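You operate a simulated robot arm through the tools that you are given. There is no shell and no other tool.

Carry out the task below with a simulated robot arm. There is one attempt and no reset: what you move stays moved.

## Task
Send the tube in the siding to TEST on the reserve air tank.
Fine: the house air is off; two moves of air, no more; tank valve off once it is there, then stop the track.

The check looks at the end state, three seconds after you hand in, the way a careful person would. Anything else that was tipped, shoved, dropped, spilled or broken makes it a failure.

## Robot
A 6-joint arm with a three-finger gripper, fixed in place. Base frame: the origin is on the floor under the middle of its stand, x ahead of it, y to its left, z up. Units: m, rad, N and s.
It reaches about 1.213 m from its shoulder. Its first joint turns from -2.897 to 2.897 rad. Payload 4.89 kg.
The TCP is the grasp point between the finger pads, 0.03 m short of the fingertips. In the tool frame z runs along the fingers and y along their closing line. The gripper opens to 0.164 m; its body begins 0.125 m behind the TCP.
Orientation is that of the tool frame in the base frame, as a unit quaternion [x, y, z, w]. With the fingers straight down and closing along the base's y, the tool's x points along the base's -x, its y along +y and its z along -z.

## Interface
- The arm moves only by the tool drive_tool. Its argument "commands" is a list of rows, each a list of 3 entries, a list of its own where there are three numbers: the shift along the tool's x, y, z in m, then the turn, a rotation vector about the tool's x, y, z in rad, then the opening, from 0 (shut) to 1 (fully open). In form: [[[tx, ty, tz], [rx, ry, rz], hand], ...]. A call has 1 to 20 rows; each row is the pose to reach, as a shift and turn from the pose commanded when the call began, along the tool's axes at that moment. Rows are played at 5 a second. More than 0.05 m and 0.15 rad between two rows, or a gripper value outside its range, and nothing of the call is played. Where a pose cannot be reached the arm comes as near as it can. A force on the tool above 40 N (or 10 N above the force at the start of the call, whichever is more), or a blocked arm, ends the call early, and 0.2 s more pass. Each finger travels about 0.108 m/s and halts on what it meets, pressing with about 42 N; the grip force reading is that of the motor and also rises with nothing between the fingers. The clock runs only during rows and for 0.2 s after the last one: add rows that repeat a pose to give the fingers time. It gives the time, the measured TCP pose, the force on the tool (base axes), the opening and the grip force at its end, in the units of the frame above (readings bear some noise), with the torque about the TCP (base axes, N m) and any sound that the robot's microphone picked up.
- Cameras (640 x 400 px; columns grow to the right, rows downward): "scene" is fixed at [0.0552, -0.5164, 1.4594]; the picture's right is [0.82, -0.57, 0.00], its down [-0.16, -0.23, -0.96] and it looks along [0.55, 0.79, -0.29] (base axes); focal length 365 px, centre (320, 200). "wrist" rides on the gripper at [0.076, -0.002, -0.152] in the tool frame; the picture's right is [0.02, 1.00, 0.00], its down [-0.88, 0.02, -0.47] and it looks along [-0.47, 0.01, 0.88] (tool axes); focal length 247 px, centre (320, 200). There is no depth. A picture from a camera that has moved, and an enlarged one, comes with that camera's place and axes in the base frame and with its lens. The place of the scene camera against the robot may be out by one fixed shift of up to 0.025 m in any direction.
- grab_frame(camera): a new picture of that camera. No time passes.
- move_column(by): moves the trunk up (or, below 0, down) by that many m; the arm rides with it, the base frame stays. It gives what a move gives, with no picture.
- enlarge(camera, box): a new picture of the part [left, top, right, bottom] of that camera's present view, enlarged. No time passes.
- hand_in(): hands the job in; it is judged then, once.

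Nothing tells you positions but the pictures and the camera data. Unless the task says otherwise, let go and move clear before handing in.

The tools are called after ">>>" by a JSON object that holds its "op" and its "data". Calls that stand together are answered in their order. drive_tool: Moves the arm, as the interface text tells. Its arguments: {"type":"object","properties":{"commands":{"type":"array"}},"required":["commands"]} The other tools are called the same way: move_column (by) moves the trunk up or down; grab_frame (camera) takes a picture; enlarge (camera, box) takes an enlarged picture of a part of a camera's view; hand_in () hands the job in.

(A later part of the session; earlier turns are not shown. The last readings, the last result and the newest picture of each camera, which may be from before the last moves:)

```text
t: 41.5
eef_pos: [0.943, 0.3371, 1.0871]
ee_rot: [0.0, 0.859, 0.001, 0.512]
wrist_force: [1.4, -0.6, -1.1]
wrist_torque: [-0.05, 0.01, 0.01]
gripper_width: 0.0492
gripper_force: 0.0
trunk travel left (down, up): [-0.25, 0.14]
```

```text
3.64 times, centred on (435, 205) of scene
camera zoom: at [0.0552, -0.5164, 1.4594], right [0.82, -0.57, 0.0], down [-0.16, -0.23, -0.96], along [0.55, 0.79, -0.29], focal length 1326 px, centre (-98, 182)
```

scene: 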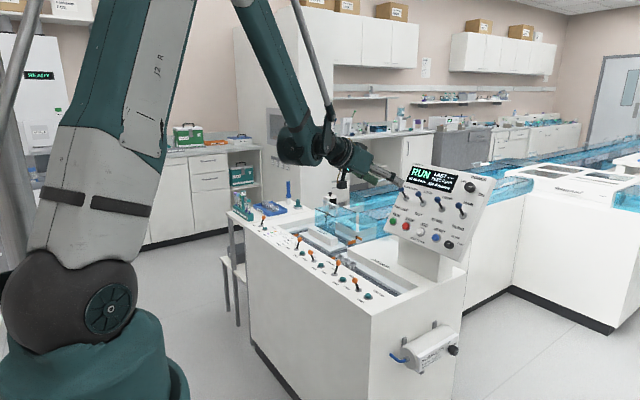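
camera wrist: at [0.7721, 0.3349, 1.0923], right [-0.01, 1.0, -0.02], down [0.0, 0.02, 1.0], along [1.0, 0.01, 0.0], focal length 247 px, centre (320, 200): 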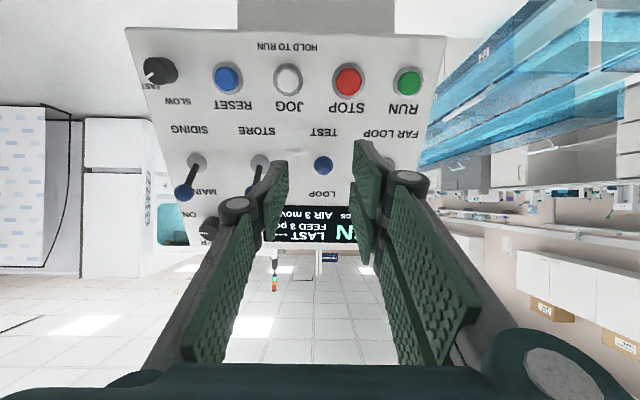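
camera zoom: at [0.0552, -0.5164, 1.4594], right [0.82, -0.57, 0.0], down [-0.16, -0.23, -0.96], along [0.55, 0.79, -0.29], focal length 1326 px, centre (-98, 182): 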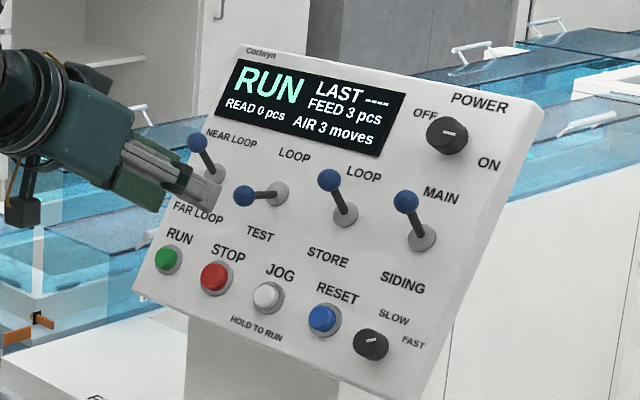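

The lever is fully at TEST and the panel is back to RUN with AIR 3, so ROLLING only showed during the gate's change. Next I'll bring the hand back, fingers down, towards the SIDING ONE button near (0.808, 0.723, 0.767).

>>> {"op": "drive_tool", "data": {"commands": [[[0.0067, 0.0292, -0.0271], [0, 0.1192, 0], 0.3], [[0.0134, 0.0584, -0.0542], [0, 0.2384, 0], 0.3], [[0.0202, 0.0877, -0.0812], [0, 0.3577, 0], 0.3], [[0.0269, 0.1169, -0.1083], [0, 0.4769, 0], 0.3], [[0.0336, 0.1461, -0.1354], [0, 0.5961, 0], 0.2], [[0.0403, 0.1753, -0.1625], [0, 0.7153, 0], 0.1], [[0.0471, 0.2046, -0.1895], [0, 0.8346, 0], 0.05], [[0.0538, 0.2338, -0.2166], [0, 0.9538, 0], 0.0], [[0.0605, 0.263, -0.2437], [0, 1.073, 0], 0.0]]}}

>>> {"op": "grab_frame", "data": {"camera": "wrist"}}

>>> {"op": "grab_frame", "data": {"camera": "scene"}}

```text
t: 43.5
eef_pos: [0.6983, 0.6038, 1.1474]
ee_rot: [0.0, 1.0, 0.0, 0.001]
wrist_force: [0.8, 0.3, 0.5]
wrist_torque: [0.08, 0.05, 0.05]
gripper_width: 0.0002
gripper_force: 41.6
trunk travel left (down, up): [-0.25, 0.14]
```

```text
taken
camera wrist: at [0.6212, 0.6007, 1.2997], right [-0.02, 1.0, 0.0], down [0.88, 0.02, 0.47], along [0.47, 0.01, -0.88], focal length 247 px, centre (320, 200)
```

wrist: 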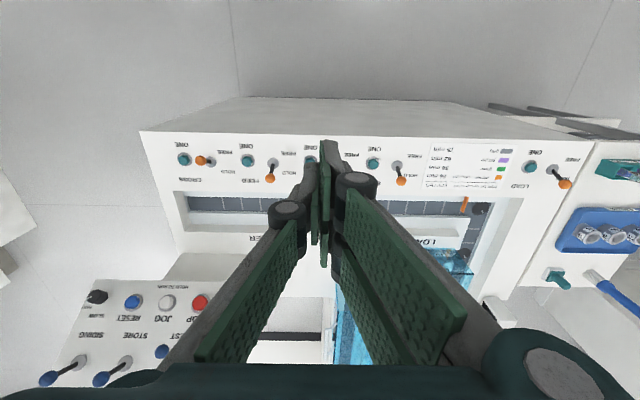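

```text
taken
```

scene: 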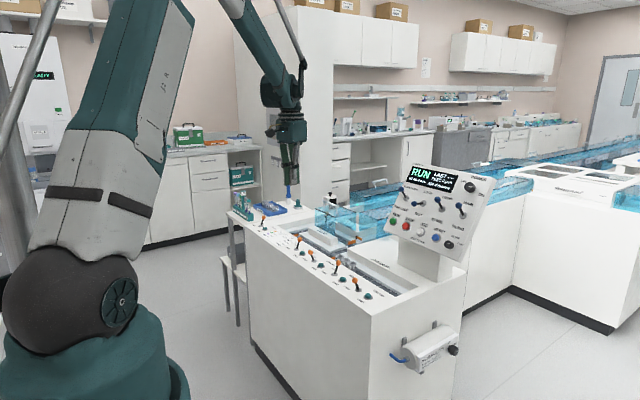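

>>> {"op": "enlarge", "data": {"camera": "wrist", "box": [290, 120, 450, 220]}}

>>> {"op": "enlarge", "data": {"camera": "wrist", "box": [400, 210, 500, 300]}}

```text
4.00 times, centred on (370, 170) of wrist
camera zoom: at [0.6212, 0.6007, 1.2997], right [-0.02, 1.0, 0.0], down [0.88, 0.02, 0.47], along [0.47, 0.01, -0.88], focal length 988 px, centre (120, 320)
```

zoom: 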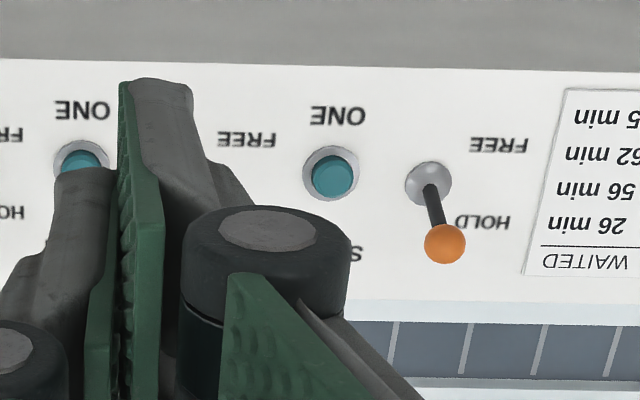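

```text
4.44 times, centred on (450, 255) of wrist
camera zoom: at [0.6212, 0.6007, 1.2997], right [-0.02, 1.0, 0.0], down [0.88, 0.02, 0.47], along [0.47, 0.01, -0.88], focal length 1098 px, centre (-258, -44)
```

zoom: 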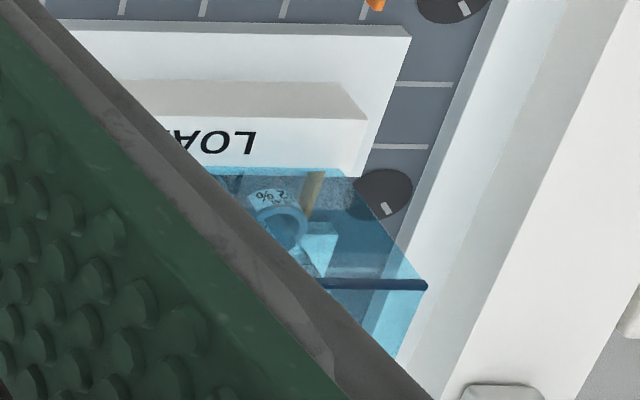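

SIDING ONE is at about (0.809, 0.724, 0.77), with its HOLD lever 6 cm to the left and clear of the closed fingers. I'll hover the closed fingertips above the button.

>>> {"op": "drive_tool", "data": {"commands": [[[-0.0138, 0.0158, 0.0359], [0, 0, 0], 0], [[-0.0275, 0.0315, 0.0718], [0, 0, 0], 0], [[-0.0413, 0.0473, 0.1076], [0, 0, 0], 0], [[-0.055, 0.063, 0.1435], [0, 0, 0], 0], [[-0.0688, 0.0788, 0.1794], [0, 0, 0], 0], [[-0.0825, 0.0945, 0.2153], [0, 0, 0], 0], [[-0.0963, 0.1103, 0.2511], [0, 0, 0], 0], [[-0.11, 0.126, 0.277], [0, 0, 0], 0], [[-0.11, 0.126, 0.277], [0, 0, 0], 0]]}}

>>> {"op": "grab_frame", "data": {"camera": "wrist"}}

>>> {"op": "enlarge", "data": {"camera": "scene", "box": [260, 170, 400, 290]}}

```text
t: 45.5
eef_pos: [0.8101, 0.7292, 0.8698]
ee_rot: [0.0, 1.0, 0.001, 0.002]
wrist_force: [-0.7, 0.5, -1.2]
wrist_torque: [-0.09, 0.12, 0.01]
gripper_width: 0.0
gripper_force: 42.7
trunk travel left (down, up): [-0.25, 0.14]
```

```text
taken
camera wrist: at [0.7322, 0.728, 1.0215], right [-0.02, 1.0, 0.0], down [0.88, 0.02, 0.48], along [0.48, 0.01, -0.88], focal length 247 px, centre (320, 200)
```

wrist: 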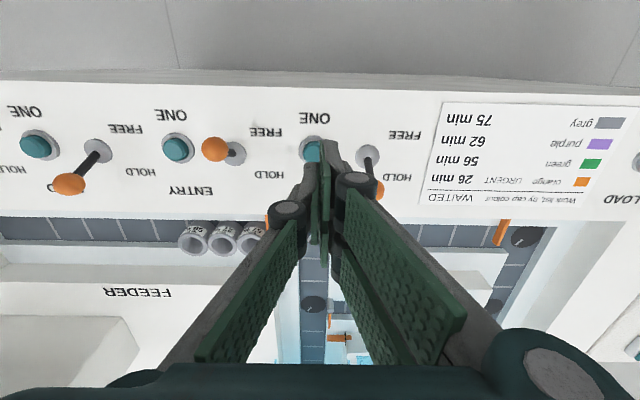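

```text
3.33 times, centred on (330, 230) of scene
camera zoom: at [0.0552, -0.5164, 1.4594], right [0.82, -0.57, 0.0], down [-0.16, -0.23, -0.96], along [0.55, 0.79, -0.29], focal length 1216 px, centre (287, 100)
```

zoom: 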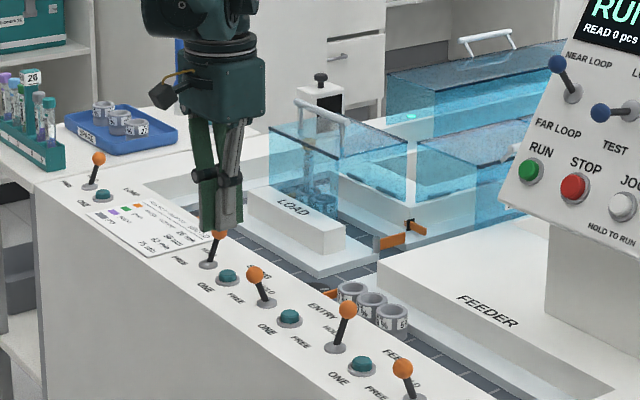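

The single fingertip lines up over the button within a few millimetres. I'll descend to just above it and check.

>>> {"op": "drive_tool", "data": {"commands": [[[0.0015, 0.001, 0.02], [0, 0, 0], 0], [[0.0015, 0.001, 0.04], [0, 0, 0], 0], [[0.0015, 0.001, 0.056], [0, 0, 0], 0], [[0.0015, 0.001, 0.056], [0, 0, 0], 0]]}}

>>> {"op": "enlarge", "data": {"camera": "wrist", "box": [250, 90, 410, 200]}}

>>> {"op": "enlarge", "data": {"camera": "scene", "box": [290, 210, 370, 270]}}

```text
t: 46.5
eef_pos: [0.8062, 0.7319, 0.8124]
ee_rot: [0.0, 1.0, 0.0, 0.001]
wrist_force: [0.3, -0.4, -0.1]
wrist_torque: [0.0, 0.03, -0.01]
gripper_width: 0.0
gripper_force: 41.9
trunk travel left (down, up): [-0.25, 0.14]
```

```text
3.64 times, centred on (330, 145) of wrist
camera zoom: at [0.7294, 0.729, 0.9651], right [-0.02, 1.0, 0.0], down [0.88, 0.02, 0.48], along [0.48, 0.01, -0.88], focal length 898 px, centre (284, 400)
```

zoom: 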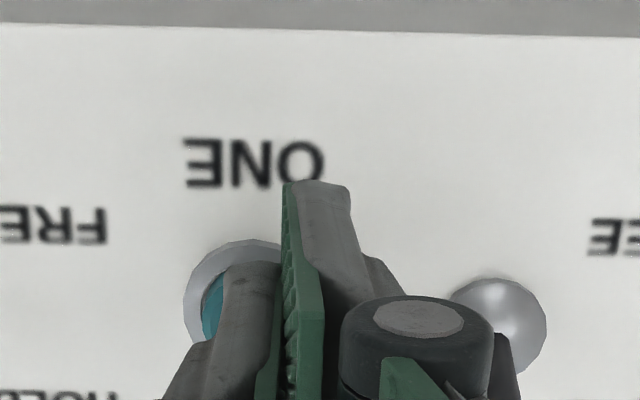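

```text
6.67 times, centred on (330, 240) of scene
camera zoom: at [0.0552, -0.5164, 1.4594], right [0.82, -0.57, 0.0], down [-0.16, -0.23, -0.96], along [0.55, 0.79, -0.29], focal length 2431 px, centre (253, -67)
```

zoom: 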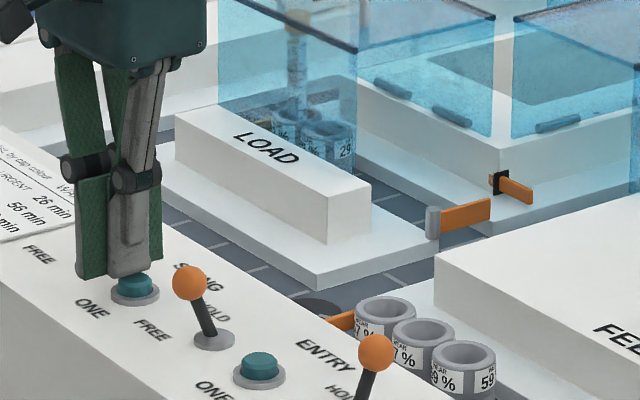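

>>> {"op": "grab_frame", "data": {"camera": "wrist"}}

>>> {"op": "enlarge", "data": {"camera": "wrist", "box": [300, 130, 440, 240]}}

>>> {"op": "enlarge", "data": {"camera": "scene", "box": [285, 215, 330, 260]}}

```text
taken
camera wrist: at [0.7294, 0.729, 0.9651], right [-0.02, 1.0, 0.0], down [0.88, 0.02, 0.48], along [0.48, 0.01, -0.88], focal length 247 px, centre (320, 200)
```

wrist: 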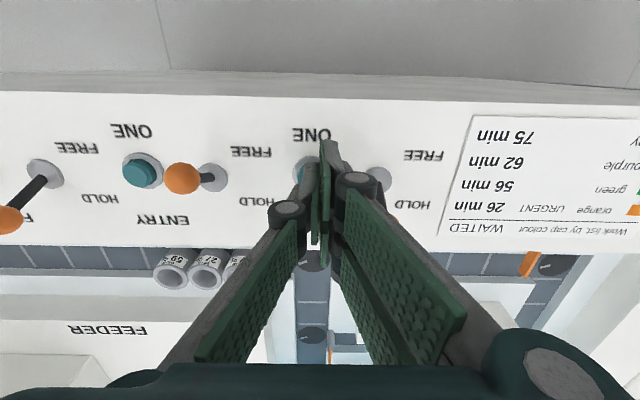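

```text
3.64 times, centred on (370, 185) of wrist
camera zoom: at [0.7294, 0.729, 0.9651], right [-0.02, 1.0, 0.0], down [0.88, 0.02, 0.48], along [0.48, 0.01, -0.88], focal length 898 px, centre (138, 254)
```

zoom: 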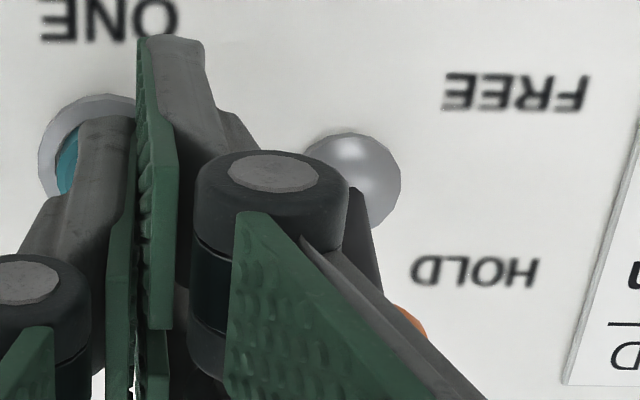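

```text
8.89 times, centred on (308, 238) of scene
camera zoom: at [0.0552, -0.5164, 1.4594], right [0.82, -0.57, 0.0], down [-0.16, -0.23, -0.96], along [0.55, 0.79, -0.29], focal length 3242 px, centre (431, -133)
```

zoom: 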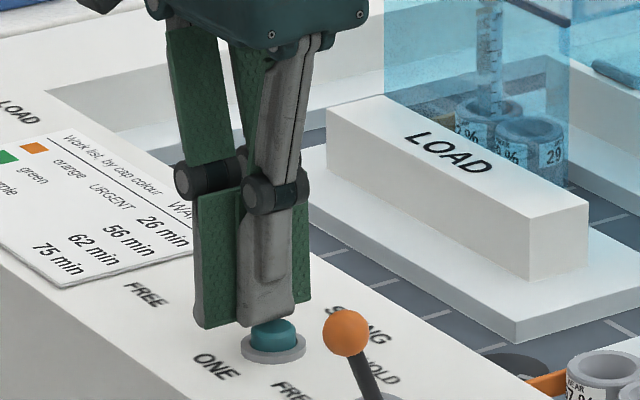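

The fingertip is right over the button with about 1 cm to the HOLD lever. I'll press down in small steps, checking the air count.

>>> {"op": "drive_tool", "data": {"commands": [[[0, -0.003, 0.004], [0, 0, 0], 0], [[0, -0.003, 0.008], [0, 0, 0], 0], [[0, -0.003, 0.011], [0, 0, 0], 0], [[0, -0.003, 0.013], [0, 0, 0], 0]]}}

>>> {"op": "enlarge", "data": {"camera": "scene", "box": [395, 160, 495, 215]}}

>>> {"op": "enlarge", "data": {"camera": "scene", "box": [285, 215, 330, 260]}}

```text
t: 47.5
eef_pos: [0.8067, 0.7266, 0.8025]
ee_rot: [-0.001, 1.0, 0.0, 0.002]
wrist_force: [-1.8, 1.5, 12.2]
wrist_torque: [0.03, 0.03, -0.03]
gripper_width: 0.006
gripper_force: 44.9
trunk travel left (down, up): [-0.25, 0.14]
heard: click
```

```text
6.40 times, centred on (445, 188) of scene
camera zoom: at [0.0552, -0.5164, 1.4594], right [0.82, -0.57, 0.0], down [-0.16, -0.23, -0.96], along [0.55, 0.79, -0.29], focal length 2334 px, centre (-480, 280)
```

zoom: 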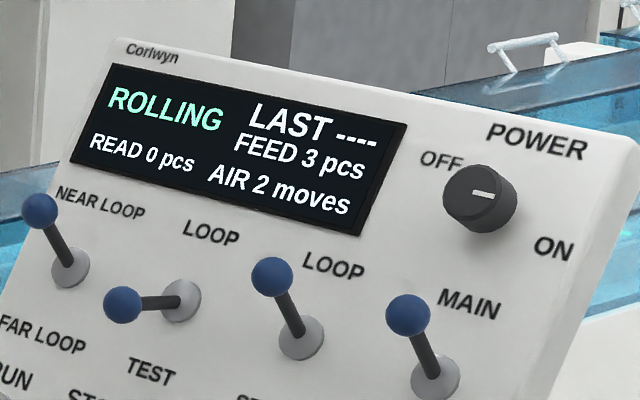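

```text
8.89 times, centred on (308, 238) of scene
camera zoom: at [0.0552, -0.5164, 1.4594], right [0.82, -0.57, 0.0], down [-0.16, -0.23, -0.96], along [0.55, 0.79, -0.29], focal length 3242 px, centre (431, -133)
```

zoom: 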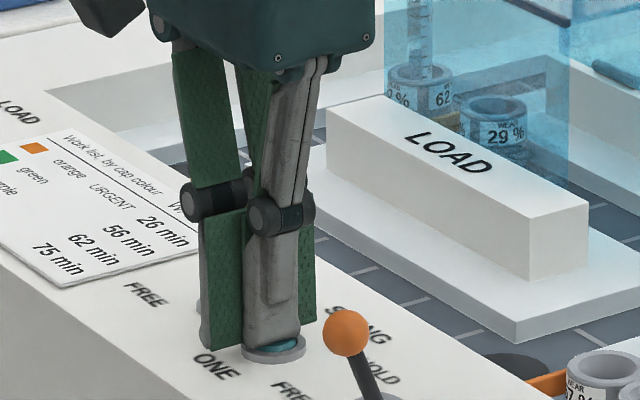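

A click, AIR is down to 2, and the tube's puck is moving out of the siding. I'll lift straight off the button and watch the tube travel.

>>> {"op": "drive_tool", "data": {"commands": [[[0, 0, -0.01], [0, 0, 0], 0], [[0, 0, -0.04], [0, 0, 0], 0], [[0, 0, -0.08], [0, 0, 0], 0], [[0, 0, -0.12], [0, 0, 0], 0]]}}

>>> {"op": "grab_frame", "data": {"camera": "scene"}}

>>> {"op": "grab_frame", "data": {"camera": "wrist"}}

>>> {"op": "enlarge", "data": {"camera": "scene", "box": [395, 160, 495, 215]}}

>>> {"op": "enlarge", "data": {"camera": "scene", "box": [310, 170, 420, 245]}}

```text
t: 48.5
eef_pos: [0.8091, 0.7257, 0.9201]
ee_rot: [0.0, 1.0, 0.0, 0.001]
wrist_force: [-0.1, 0.6, -1.1]
wrist_torque: [-0.1, 0.09, 0.0]
gripper_width: 0.0
gripper_force: 45.2
trunk travel left (down, up): [-0.25, 0.14]
```

```text
taken
```

scene: 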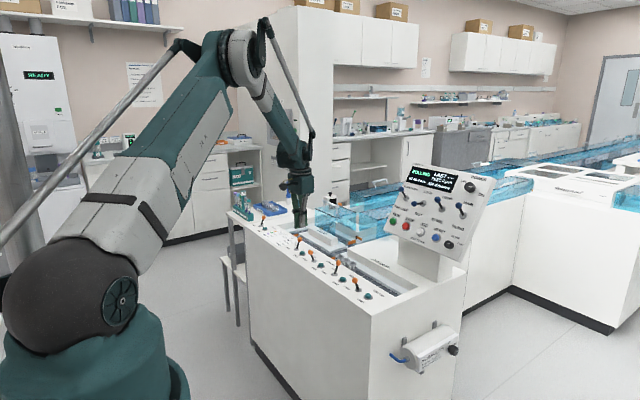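

```text
taken
camera wrist: at [0.7322, 0.7229, 1.073], right [-0.02, 1.0, 0.0], down [0.88, 0.02, 0.48], along [0.48, 0.01, -0.88], focal length 247 px, centre (320, 200)
```

wrist: 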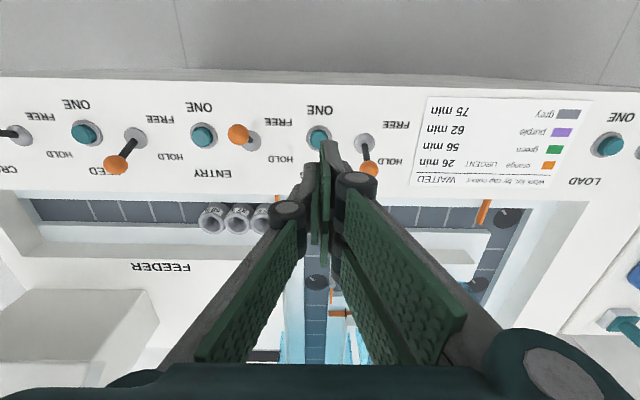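

```text
6.40 times, centred on (445, 188) of scene
camera zoom: at [0.0552, -0.5164, 1.4594], right [0.82, -0.57, 0.0], down [-0.16, -0.23, -0.96], along [0.55, 0.79, -0.29], focal length 2334 px, centre (-480, 280)
```

zoom: 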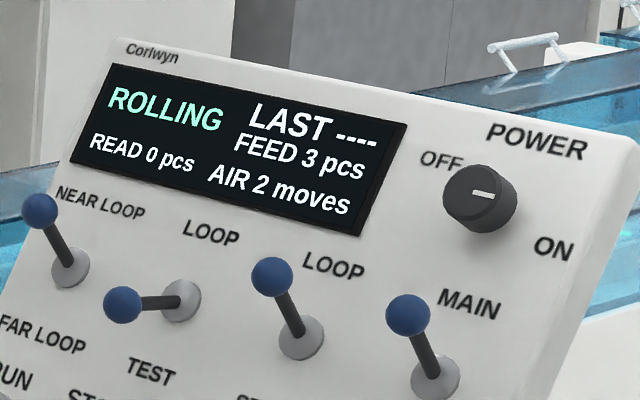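

```text
5.33 times, centred on (365, 208) of scene
camera zoom: at [0.0552, -0.5164, 1.4594], right [0.82, -0.57, 0.0], down [-0.16, -0.23, -0.96], along [0.55, 0.79, -0.29], focal length 1945 px, centre (80, 160)
```

zoom: 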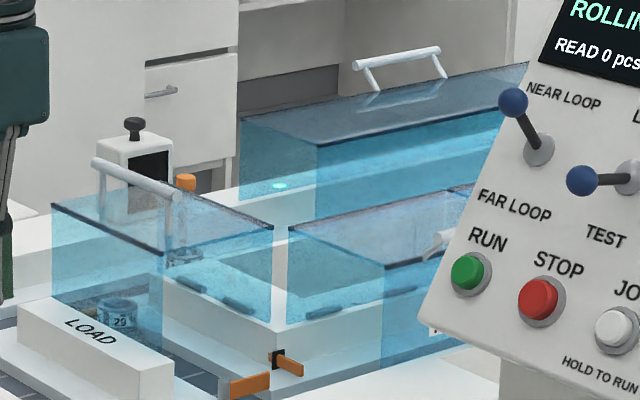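

The orange-capped tube has left alone and is rolling past the reader, and the empty puck has closed up to the stop and stayed. I'll bring the arm back up and tilt the camera to follow the tube towards the near loop.

>>> {"op": "drive_tool", "data": {"commands": [[[0.0182, -0.0364, -0.0227], [0, -0.0818, 0], 0], [[0.0364, -0.0727, -0.0455], [0, -0.1636, 0], 0], [[0.0545, -0.1091, -0.0682], [0, -0.2455, 0], 0.1], [[0.0727, -0.1455, -0.0909], [0, -0.3273, 0], 0.2], [[0.0909, -0.1818, -0.1136], [0, -0.4091, 0], 0.3], [[0.1091, -0.2182, -0.1364], [0, -0.4909, 0], 0.4], [[0.1273, -0.2545, -0.1591], [0, -0.5727, 0], 0.5], [[0.1455, -0.2909, -0.1818], [0, -0.6545, 0], 0.6], [[0.1636, -0.3273, -0.2045], [0, -0.7364, 0], 0.7], [[0.1818, -0.3636, -0.2273], [0, -0.8182, 0], 0.8], [[0.2, -0.4, -0.25], [0, -0.9, 0], 1]]}}

>>> {"op": "grab_frame", "data": {"camera": "wrist"}}

>>> {"op": "grab_frame", "data": {"camera": "scene"}}

>>> {"op": "enlarge", "data": {"camera": "scene", "box": [395, 160, 495, 215]}}

```text
t: 50.9
eef_pos: [0.6043, 0.3289, 1.1714]
ee_rot: [0.0, 0.9, 0.0, 0.436]
wrist_force: [1.4, 1.1, -0.8]
wrist_torque: [-0.11, 0.04, -0.14]
gripper_width: 0.1638
gripper_force: 0.1
trunk travel left (down, up): [-0.25, 0.14]
```

```text
taken
camera wrist: at [0.4379, 0.3263, 1.2046], right [-0.01, 1.0, -0.02], down [0.17, 0.02, 0.98], along [0.98, 0.01, -0.17], focal length 247 px, centre (320, 200)
```

wrist: 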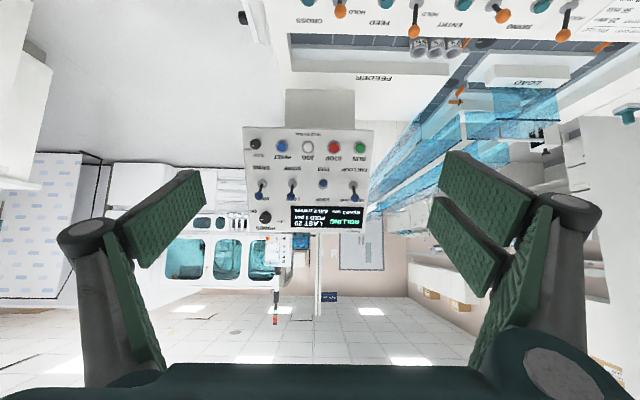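

```text
taken
```

scene: 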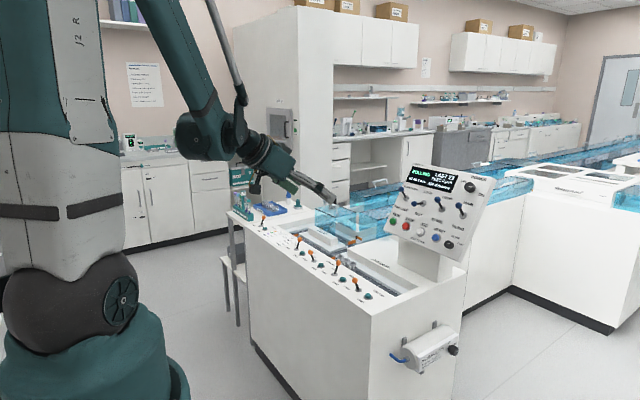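

```text
6.40 times, centred on (445, 188) of scene
camera zoom: at [0.0552, -0.5164, 1.4594], right [0.82, -0.57, 0.0], down [-0.16, -0.23, -0.96], along [0.55, 0.79, -0.29], focal length 2334 px, centre (-480, 280)
```

zoom: 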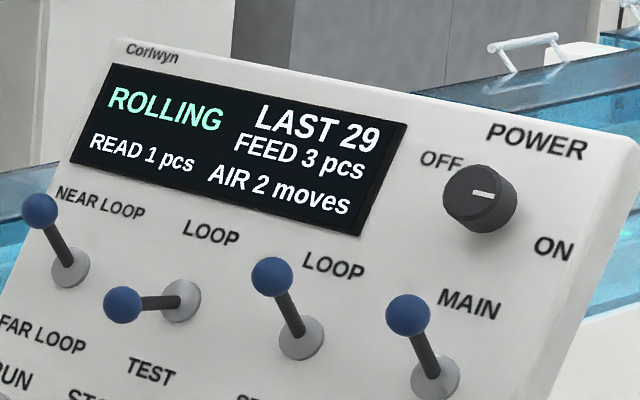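

The reader logged LAST 29, READ 1 and the tube is still rolling with AIR at 2. While it travels I'll bring the hand back round to the tank side, stopping short of the valve.

>>> {"op": "drive_tool", "data": {"commands": [[[-0.0051, -0.0435, 0.0094], [0, 0.082, 0], 1], [[-0.0102, -0.0871, 0.0188], [0, 0.164, 0], 1], [[-0.0153, -0.1306, 0.0282], [0, 0.246, 0], 1], [[-0.0204, -0.1742, 0.0376], [0, 0.328, 0], 1], [[-0.0255, -0.2177, 0.047], [0, 0.41, 0], 1], [[-0.0307, -0.2613, 0.0565], [0, 0.492, 0], 1], [[-0.0358, -0.3048, 0.0659], [0, 0.574, 0], 1], [[-0.0409, -0.3484, 0.0753], [0, 0.656, 0], 1], [[-0.046, -0.3919, 0.0847], [0, 0.738, 0], 1], [[-0.0511, -0.4355, 0.0941], [0, 0.82, 0], 1], [[-0.0562, -0.479, 0.1035], [0, 0.902, 0], 1]]}}

>>> {"op": "grab_frame", "data": {"camera": "scene"}}

>>> {"op": "enlarge", "data": {"camera": "scene", "box": [395, 160, 495, 215]}}

>>> {"op": "enlarge", "data": {"camera": "scene", "box": [480, 120, 640, 240]}}

```text
t: 53.3
eef_pos: [0.7213, -0.1516, 1.151]
ee_rot: [0.0, 1.0, 0.0, 0.0]
wrist_force: [-0.9, 1.1, 0.1]
wrist_torque: [-0.1, -0.13, -0.03]
gripper_width: 0.1643
gripper_force: 0.1
trunk travel left (down, up): [-0.25, 0.14]
```

```text
taken
```

scene: 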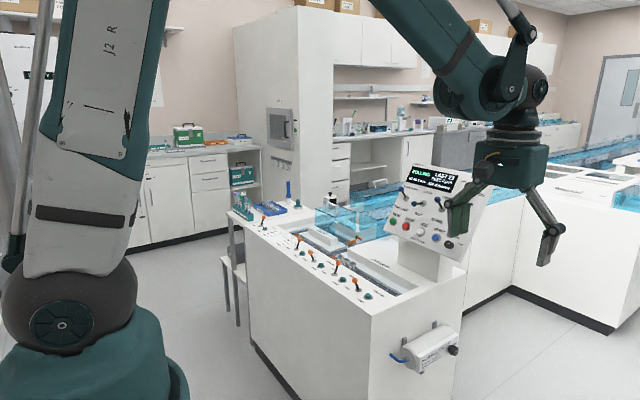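

```text
6.40 times, centred on (445, 188) of scene
camera zoom: at [0.0552, -0.5164, 1.4594], right [0.82, -0.57, 0.0], down [-0.16, -0.23, -0.96], along [0.55, 0.79, -0.29], focal length 2334 px, centre (-480, 280)
```

zoom: 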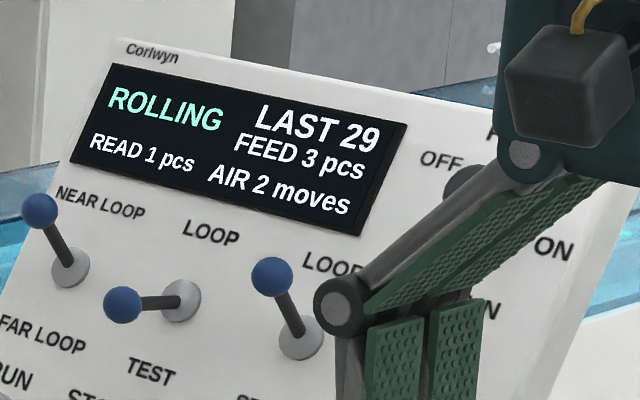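

```text
3.33 times, centred on (560, 180) of scene
camera zoom: at [0.0552, -0.5164, 1.4594], right [0.82, -0.57, 0.0], down [-0.16, -0.23, -0.96], along [0.55, 0.79, -0.29], focal length 1216 px, centre (-480, 267)
```

zoom: 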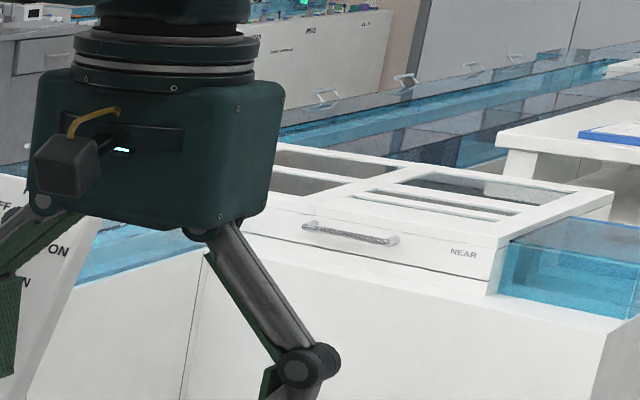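

Still rolling with AIR 2. I'll retrace the known path to the valve's approach pose while it travels.

>>> {"op": "drive_tool", "data": {"commands": [[[-0.0228, 0.0097, 0.0231], [-0.0725, 0.0725, 0.0944], 0.8], [[-0.0456, 0.0194, 0.0461], [-0.145, 0.145, 0.1888], 0.6], [[-0.0684, 0.0291, 0.0692], [-0.2175, 0.2175, 0.2832], 0.6], [[-0.0911, 0.0389, 0.0923], [-0.29, 0.29, 0.3776], 0.6], [[-0.1139, 0.0486, 0.1154], [-0.3625, 0.3625, 0.472], 0.6], [[-0.1367, 0.0583, 0.1384], [-0.435, 0.435, 0.5664], 0.6], [[-0.1595, 0.068, 0.1615], [-0.5075, 0.5075, 0.6608], 0.6], [[-0.1823, 0.0777, 0.1846], [-0.58, 0.58, 0.7551], 0.6], [[-0.2051, 0.0874, 0.2076], [-0.6524, 0.6524, 0.8495], 0.6], [[-0.2279, 0.0971, 0.2307], [-0.7249, 0.7249, 0.9439], 0.6], [[-0.2506, 0.1069, 0.2538], [-0.7974, 0.7974, 1.0383], 0.6], [[-0.2734, 0.1166, 0.2769], [-0.8699, 0.8699, 1.1327], 0.6], [[-0.2962, 0.1263, 0.2999], [-0.9424, 0.9424, 1.2271], 0.6], [[-0.319, 0.136, 0.323], [-1.0149, 1.0149, 1.3215], 0.6]]}}

>>> {"op": "grab_frame", "data": {"camera": "scene"}}

>>> {"op": "enlarge", "data": {"camera": "scene", "box": [395, 160, 495, 215]}}

>>> {"op": "grab_frame", "data": {"camera": "wrist"}}

```text
t: 56.3
eef_pos: [1.0427, -0.0178, 0.8321]
ee_rot: [0.56, 0.561, 0.431, -0.432]
wrist_force: [-0.9, 0.1, 0.6]
wrist_torque: [-0.21, -0.05, -0.15]
gripper_width: 0.0983
gripper_force: 0.1
out of reach, approached as far as the arm can: row 8, 9, 10
trunk travel left (down, up): [-0.25, 0.14]
```

```text
taken
```

scene: 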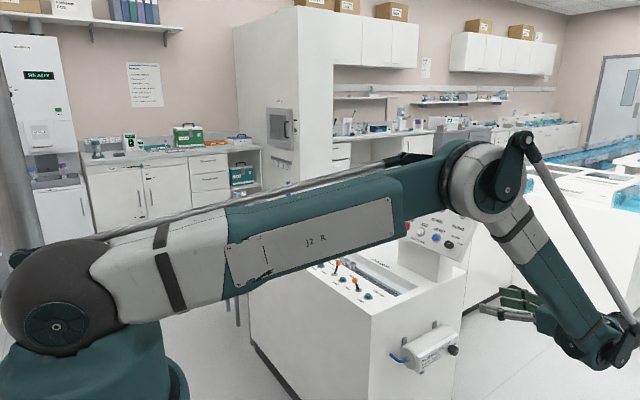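

```text
6.40 times, centred on (445, 188) of scene
camera zoom: at [0.0552, -0.5164, 1.4594], right [0.82, -0.57, 0.0], down [-0.16, -0.23, -0.96], along [0.55, 0.79, -0.29], focal length 2334 px, centre (-480, 280)
```

zoom: 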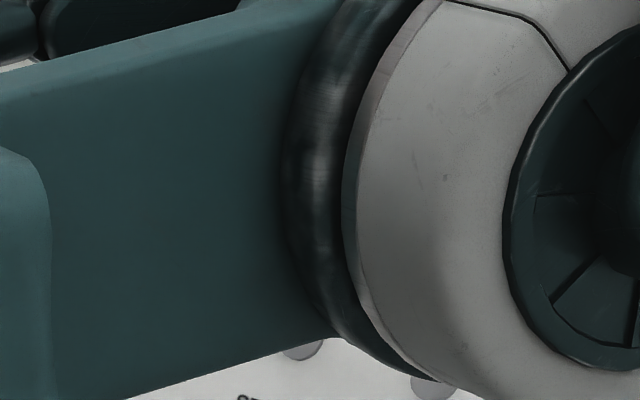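

```text
taken
camera wrist: at [1.0402, -0.1455, 0.9441], right [1.0, 0.0, 0.02], down [0.02, -0.68, -0.73], along [0.01, 0.73, -0.68], focal length 247 px, centre (320, 200)
```

wrist: 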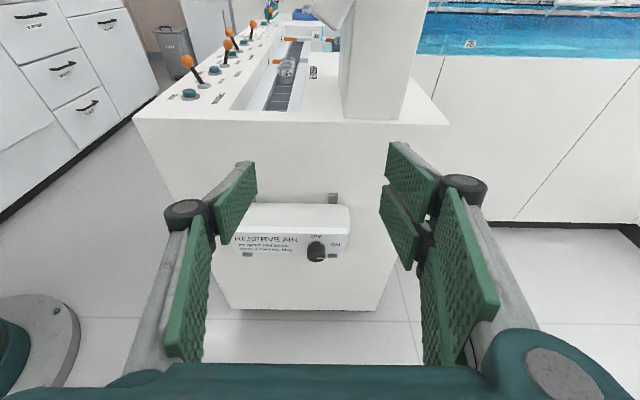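

The knob still points to ON. I'll lower the trunk to valve height, which also uncovers the panel display.

>>> {"op": "move_column", "data": {"by": -0.25}}

>>> {"op": "enlarge", "data": {"camera": "scene", "box": [395, 160, 495, 215]}}

>>> {"op": "enlarge", "data": {"camera": "scene", "box": [480, 100, 640, 240]}}

>>> {"op": "grab_frame", "data": {"camera": "wrist"}}

```text
t: 58.8
eef_pos: [1.0433, -0.0169, 0.5807]
ee_rot: [0.56, 0.562, 0.43, -0.431]
wrist_force: [-0.6, -0.4, -0.2]
wrist_torque: [0.01, 0.02, 0.02]
gripper_width: 0.0983
gripper_force: 0.1
trunk travel left (down, up): [0.0, 0.39]
```

```text
6.40 times, centred on (445, 188) of scene
camera zoom: at [0.0552, -0.5164, 1.4594], right [0.82, -0.57, 0.0], down [-0.16, -0.23, -0.96], along [0.55, 0.79, -0.29], focal length 2334 px, centre (-480, 280)
```

zoom: 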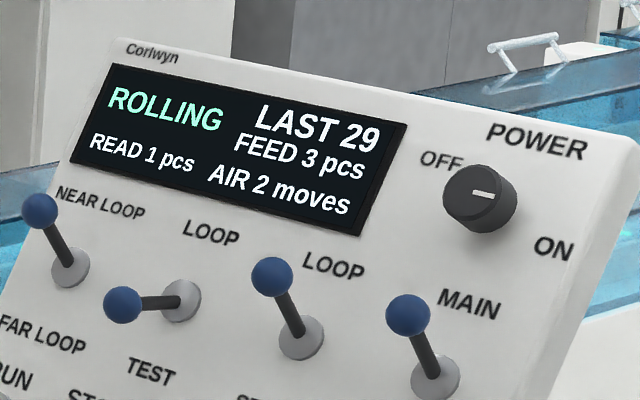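

```text
2.86 times, centred on (560, 170) of scene
camera zoom: at [0.0552, -0.5164, 1.4594], right [0.82, -0.57, 0.0], down [-0.16, -0.23, -0.96], along [0.55, 0.79, -0.29], focal length 1042 px, centre (-366, 286)
```

zoom: 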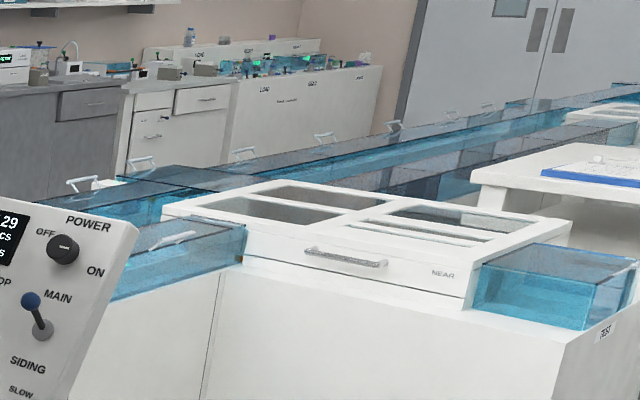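

```text
taken
camera wrist: at [1.0404, -0.1453, 0.6936], right [1.0, 0.01, 0.02], down [0.02, -0.68, -0.73], along [0.01, 0.73, -0.68], focal length 247 px, centre (320, 200)
```

wrist: 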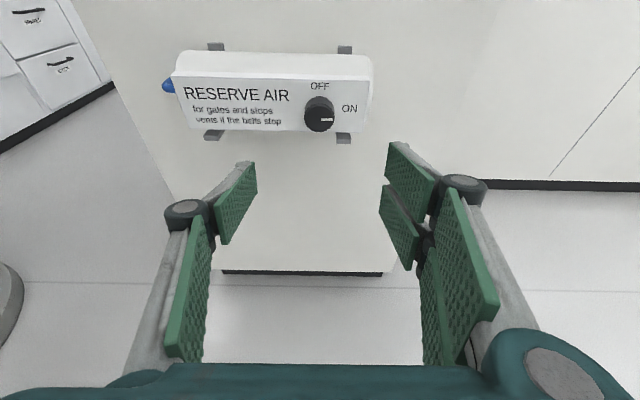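

TEST's label and its spur are now visible at the right, the panel still says ROLLING. I'll measure the knob again while waiting.

>>> {"op": "enlarge", "data": {"camera": "wrist", "box": [260, 80, 380, 155]}}

>>> {"op": "drive_tool", "data": {"commands": [[[0, 0, 0], [0, 0, 0], 0.6], [[0, 0, 0], [0, 0, 0], 0.6], [[0, 0, 0], [0, 0, 0], 0.6], [[0, 0, 0], [0, 0, 0], 0.6], [[0, 0, 0], [0, 0, 0], 0.6], [[0, 0, 0], [0, 0, 0], 0.6], [[0, 0, 0], [0, 0, 0], 0.6], [[0, 0, 0], [0, 0, 0], 0.6], [[0, 0, 0], [0, 0, 0], 0.6], [[0, 0, 0], [0, 0, 0], 0.6]]}}

>>> {"op": "enlarge", "data": {"camera": "scene", "box": [395, 160, 495, 215]}}

>>> {"op": "enlarge", "data": {"camera": "scene", "box": [480, 100, 640, 240]}}

```text
5.33 times, centred on (320, 118) of wrist
camera zoom: at [1.0404, -0.1453, 0.6936], right [1.0, 0.01, 0.02], down [0.02, -0.68, -0.73], along [0.01, 0.73, -0.68], focal length 1317 px, centre (320, 640)
```

zoom: 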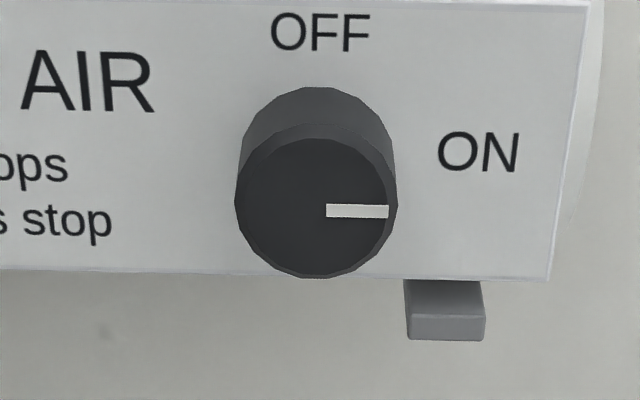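

```text
t: 61.0
eef_pos: [1.0429, -0.017, 0.5804]
ee_rot: [0.559, 0.561, 0.431, -0.432]
wrist_force: [0.5, -0.6, 0.0]
wrist_torque: [-0.03, -0.03, -0.04]
gripper_width: 0.0984
gripper_force: 0.0
trunk travel left (down, up): [0.0, 0.39]
```

```text
6.40 times, centred on (445, 188) of scene
camera zoom: at [0.0552, -0.5164, 1.4594], right [0.82, -0.57, 0.0], down [-0.16, -0.23, -0.96], along [0.55, 0.79, -0.29], focal length 2334 px, centre (-480, 280)
```

zoom: 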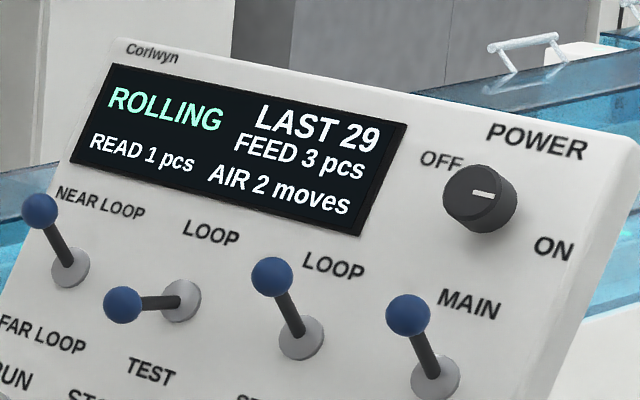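

```text
2.86 times, centred on (560, 170) of scene
camera zoom: at [0.0552, -0.5164, 1.4594], right [0.82, -0.57, 0.0], down [-0.16, -0.23, -0.96], along [0.55, 0.79, -0.29], focal length 1042 px, centre (-366, 286)
```

zoom: 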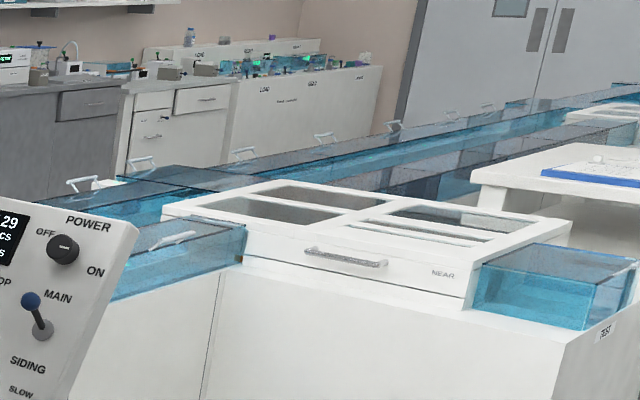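

>>> {"op": "enlarge", "data": {"camera": "scene", "box": [470, 140, 590, 200]}}

>>> {"op": "enlarge", "data": {"camera": "scene", "box": [330, 160, 420, 215]}}

>>> {"op": "drive_tool", "data": {"commands": [[[0, 0, 0], [0, 0, 0], 0.6], [[0, 0, 0], [0, 0, 0], 0.6], [[0, 0, 0], [0, 0, 0], 0.6], [[0, 0, 0], [0, 0, 0], 0.6], [[0, 0, 0], [0, 0, 0], 0.6], [[0, 0, 0], [0, 0, 0], 0.6], [[0, 0, 0], [0, 0, 0], 0.6], [[0, 0, 0], [0, 0, 0], 0.6], [[0, 0, 0], [0, 0, 0], 0.6], [[0, 0, 0], [0, 0, 0], 0.6], [[0, 0, 0], [0, 0, 0], 0.6], [[0, 0, 0], [0, 0, 0], 0.6], [[0, 0, 0], [0, 0, 0], 0.6], [[0, 0, 0], [0, 0, 0], 0.6], [[0, 0, 0], [0, 0, 0], 0.6]]}}

>>> {"op": "enlarge", "data": {"camera": "scene", "box": [395, 160, 495, 215]}}

>>> {"op": "enlarge", "data": {"camera": "scene", "box": [480, 100, 640, 240]}}

```text
5.33 times, centred on (530, 170) of scene
camera zoom: at [0.0552, -0.5164, 1.4594], right [0.82, -0.57, 0.0], down [-0.16, -0.23, -0.96], along [0.55, 0.79, -0.29], focal length 1945 px, centre (-800, 360)
```

zoom: 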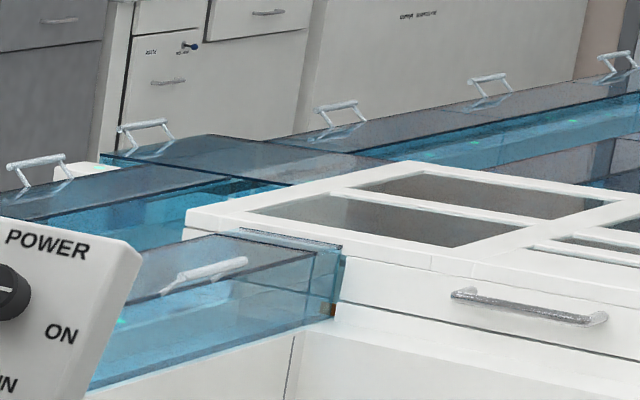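

```text
7.11 times, centred on (375, 188) of scene
camera zoom: at [0.0552, -0.5164, 1.4594], right [0.82, -0.57, 0.0], down [-0.16, -0.23, -0.96], along [0.55, 0.79, -0.29], focal length 2593 px, centre (-71, 289)
```

zoom: 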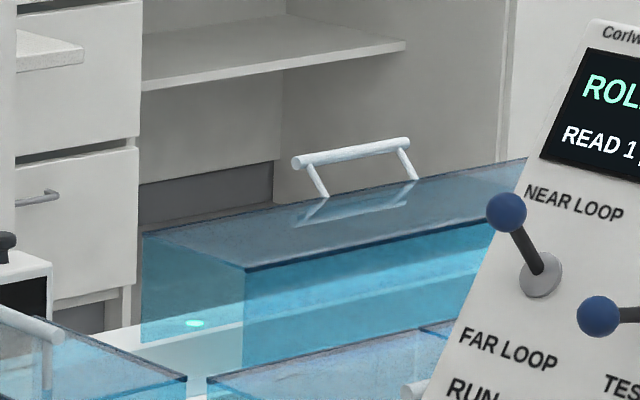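

```text
t: 64.2
eef_pos: [1.0429, -0.0172, 0.5802]
ee_rot: [0.561, 0.561, 0.431, -0.43]
wrist_force: [-0.3, -0.7, 0.5]
wrist_torque: [0.02, 0.0, 0.0]
gripper_width: 0.0983
gripper_force: 0.2
trunk travel left (down, up): [0.0, 0.39]
```

```text
6.40 times, centred on (445, 188) of scene
camera zoom: at [0.0552, -0.5164, 1.4594], right [0.82, -0.57, 0.0], down [-0.16, -0.23, -0.96], along [0.55, 0.79, -0.29], focal length 2334 px, centre (-480, 280)
```

zoom: 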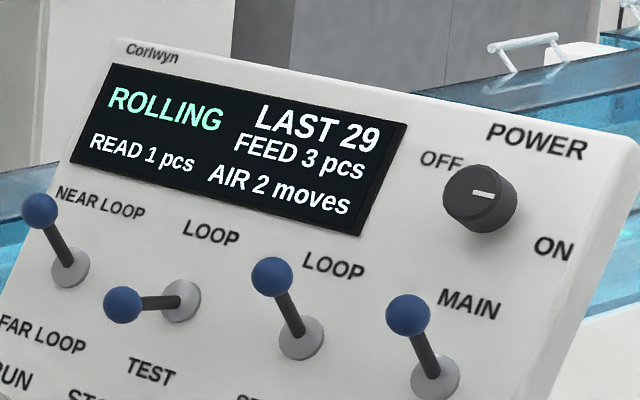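

```text
2.86 times, centred on (560, 170) of scene
camera zoom: at [0.0552, -0.5164, 1.4594], right [0.82, -0.57, 0.0], down [-0.16, -0.23, -0.96], along [0.55, 0.79, -0.29], focal length 1042 px, centre (-366, 286)
```

zoom: 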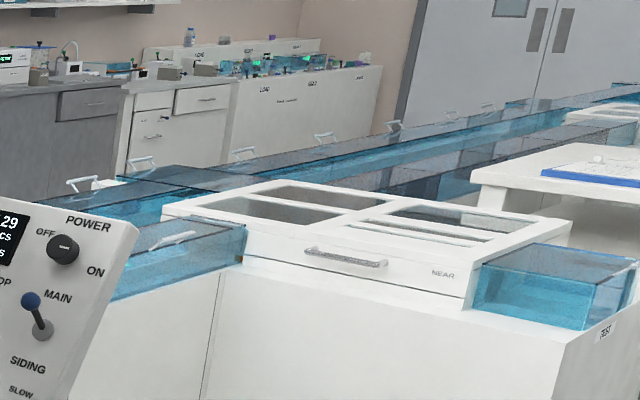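

Still rolling. I'll wait in place and keep watching the spur.

>>> {"op": "drive_tool", "data": {"commands": [[[0, 0, 0], [0, 0, 0], 0.6], [[0, 0, 0], [0, 0, 0], 0.6], [[0, 0, 0], [0, 0, 0], 0.6], [[0, 0, 0], [0, 0, 0], 0.6], [[0, 0, 0], [0, 0, 0], 0.6], [[0, 0, 0], [0, 0, 0], 0.6], [[0, 0, 0], [0, 0, 0], 0.6], [[0, 0, 0], [0, 0, 0], 0.6], [[0, 0, 0], [0, 0, 0], 0.6], [[0, 0, 0], [0, 0, 0], 0.6], [[0, 0, 0], [0, 0, 0], 0.6], [[0, 0, 0], [0, 0, 0], 0.6], [[0, 0, 0], [0, 0, 0], 0.6], [[0, 0, 0], [0, 0, 0], 0.6], [[0, 0, 0], [0, 0, 0], 0.6], [[0, 0, 0], [0, 0, 0], 0.6], [[0, 0, 0], [0, 0, 0], 0.6], [[0, 0, 0], [0, 0, 0], 0.6], [[0, 0, 0], [0, 0, 0], 0.6], [[0, 0, 0], [0, 0, 0], 0.6]]}}

>>> {"op": "enlarge", "data": {"camera": "scene", "box": [395, 160, 495, 215]}}

>>> {"op": "enlarge", "data": {"camera": "scene", "box": [480, 100, 640, 240]}}

>>> {"op": "enlarge", "data": {"camera": "scene", "box": [495, 145, 640, 215]}}

```text
t: 68.4
eef_pos: [1.042, -0.0185, 0.5809]
ee_rot: [0.56, 0.561, 0.431, -0.43]
wrist_force: [-0.3, 0.2, 0.0]
wrist_torque: [0.01, 0.04, -0.02]
gripper_width: 0.0983
gripper_force: 0.1
trunk travel left (down, up): [0.0, 0.39]
```

```text
6.40 times, centred on (445, 188) of scene
camera zoom: at [0.0552, -0.5164, 1.4594], right [0.82, -0.57, 0.0], down [-0.16, -0.23, -0.96], along [0.55, 0.79, -0.29], focal length 2334 px, centre (-480, 280)
```

zoom: 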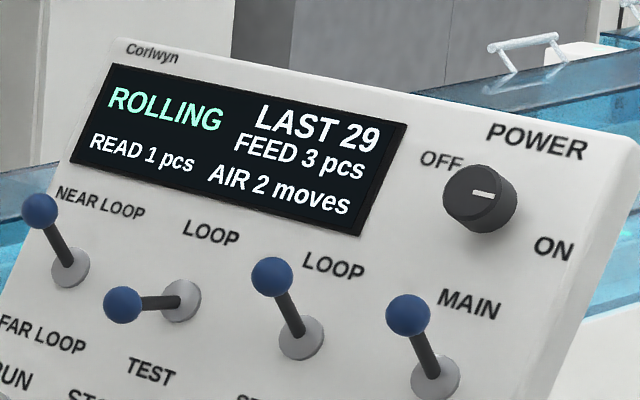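

```text
2.86 times, centred on (560, 170) of scene
camera zoom: at [0.0552, -0.5164, 1.4594], right [0.82, -0.57, 0.0], down [-0.16, -0.23, -0.96], along [0.55, 0.79, -0.29], focal length 1042 px, centre (-366, 286)
```

zoom: 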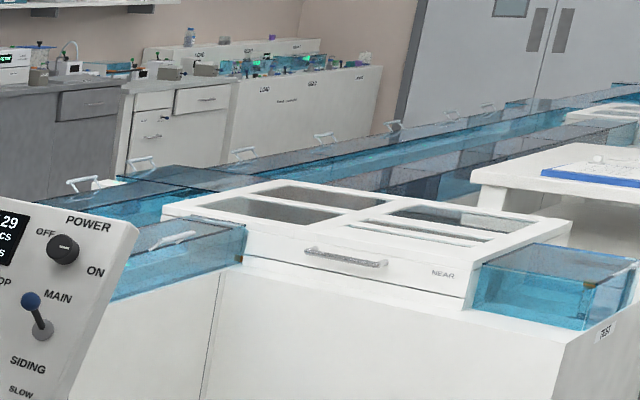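

```text
4.41 times, centred on (568, 180) of scene
camera zoom: at [0.0552, -0.5164, 1.4594], right [0.82, -0.57, 0.0], down [-0.16, -0.23, -0.96], along [0.55, 0.79, -0.29], focal length 1610 px, centre (-772, 288)
```

zoom: 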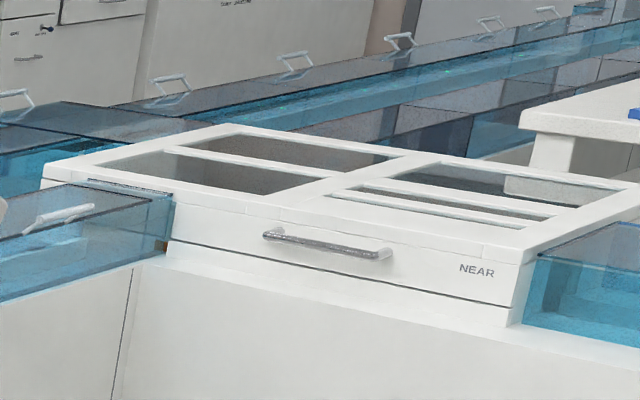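

>>> {"op": "enlarge", "data": {"camera": "scene", "box": [590, 175, 640, 220]}}

>>> {"op": "drive_tool", "data": {"commands": [[[0, 0, 0], [0, 0, 0], 0.6], [[0, 0, 0], [0, 0, 0], 0.6], [[0, 0, 0], [0, 0, 0], 0.6], [[0, 0, 0], [0, 0, 0], 0.6], [[0, 0, 0], [0, 0, 0], 0.6]]}}

>>> {"op": "enlarge", "data": {"camera": "scene", "box": [590, 175, 640, 220]}}

>>> {"op": "enlarge", "data": {"camera": "scene", "box": [395, 160, 495, 215]}}

```text
8.89 times, centred on (615, 198) of scene
camera zoom: at [0.0552, -0.5164, 1.4594], right [0.82, -0.57, 0.0], down [-0.16, -0.23, -0.96], along [0.55, 0.79, -0.29], focal length 3242 px, centre (-2302, 222)
```

zoom: 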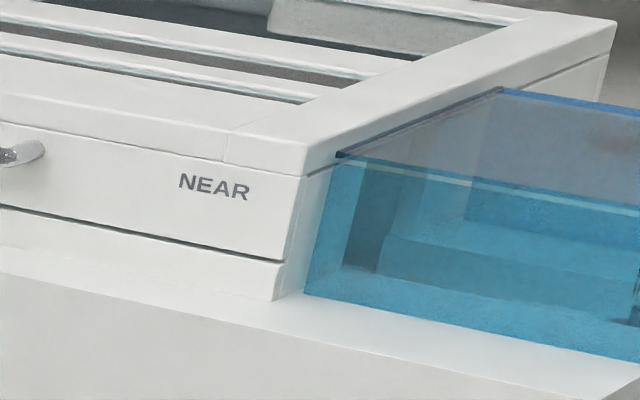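

```text
t: 69.6
eef_pos: [1.0419, -0.0176, 0.5809]
ee_rot: [0.56, 0.562, 0.43, -0.431]
wrist_force: [-0.7, -0.5, -0.4]
wrist_torque: [0.01, 0.02, 0.05]
gripper_width: 0.0982
gripper_force: 0.0
trunk travel left (down, up): [0.0, 0.39]
```

```text
8.89 times, centred on (615, 198) of scene
camera zoom: at [0.0552, -0.5164, 1.4594], right [0.82, -0.57, 0.0], down [-0.16, -0.23, -0.96], along [0.55, 0.79, -0.29], focal length 3242 px, centre (-2302, 222)
```

zoom: 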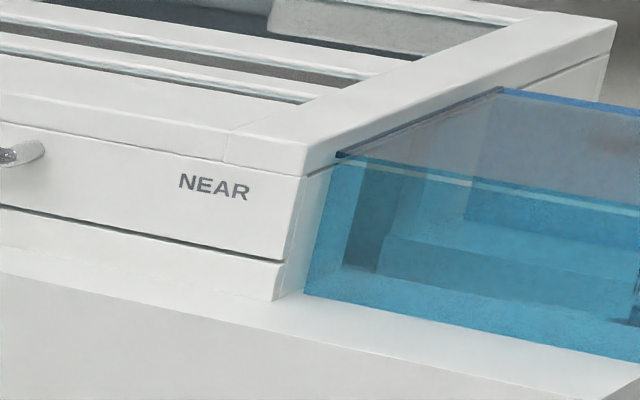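

```text
6.40 times, centred on (445, 188) of scene
camera zoom: at [0.0552, -0.5164, 1.4594], right [0.82, -0.57, 0.0], down [-0.16, -0.23, -0.96], along [0.55, 0.79, -0.29], focal length 2334 px, centre (-480, 280)
```

zoom: 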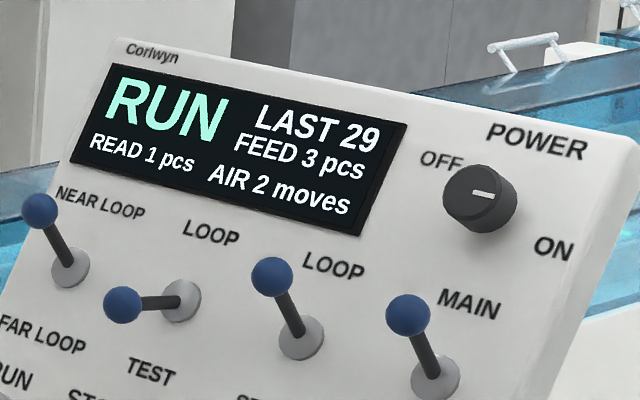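

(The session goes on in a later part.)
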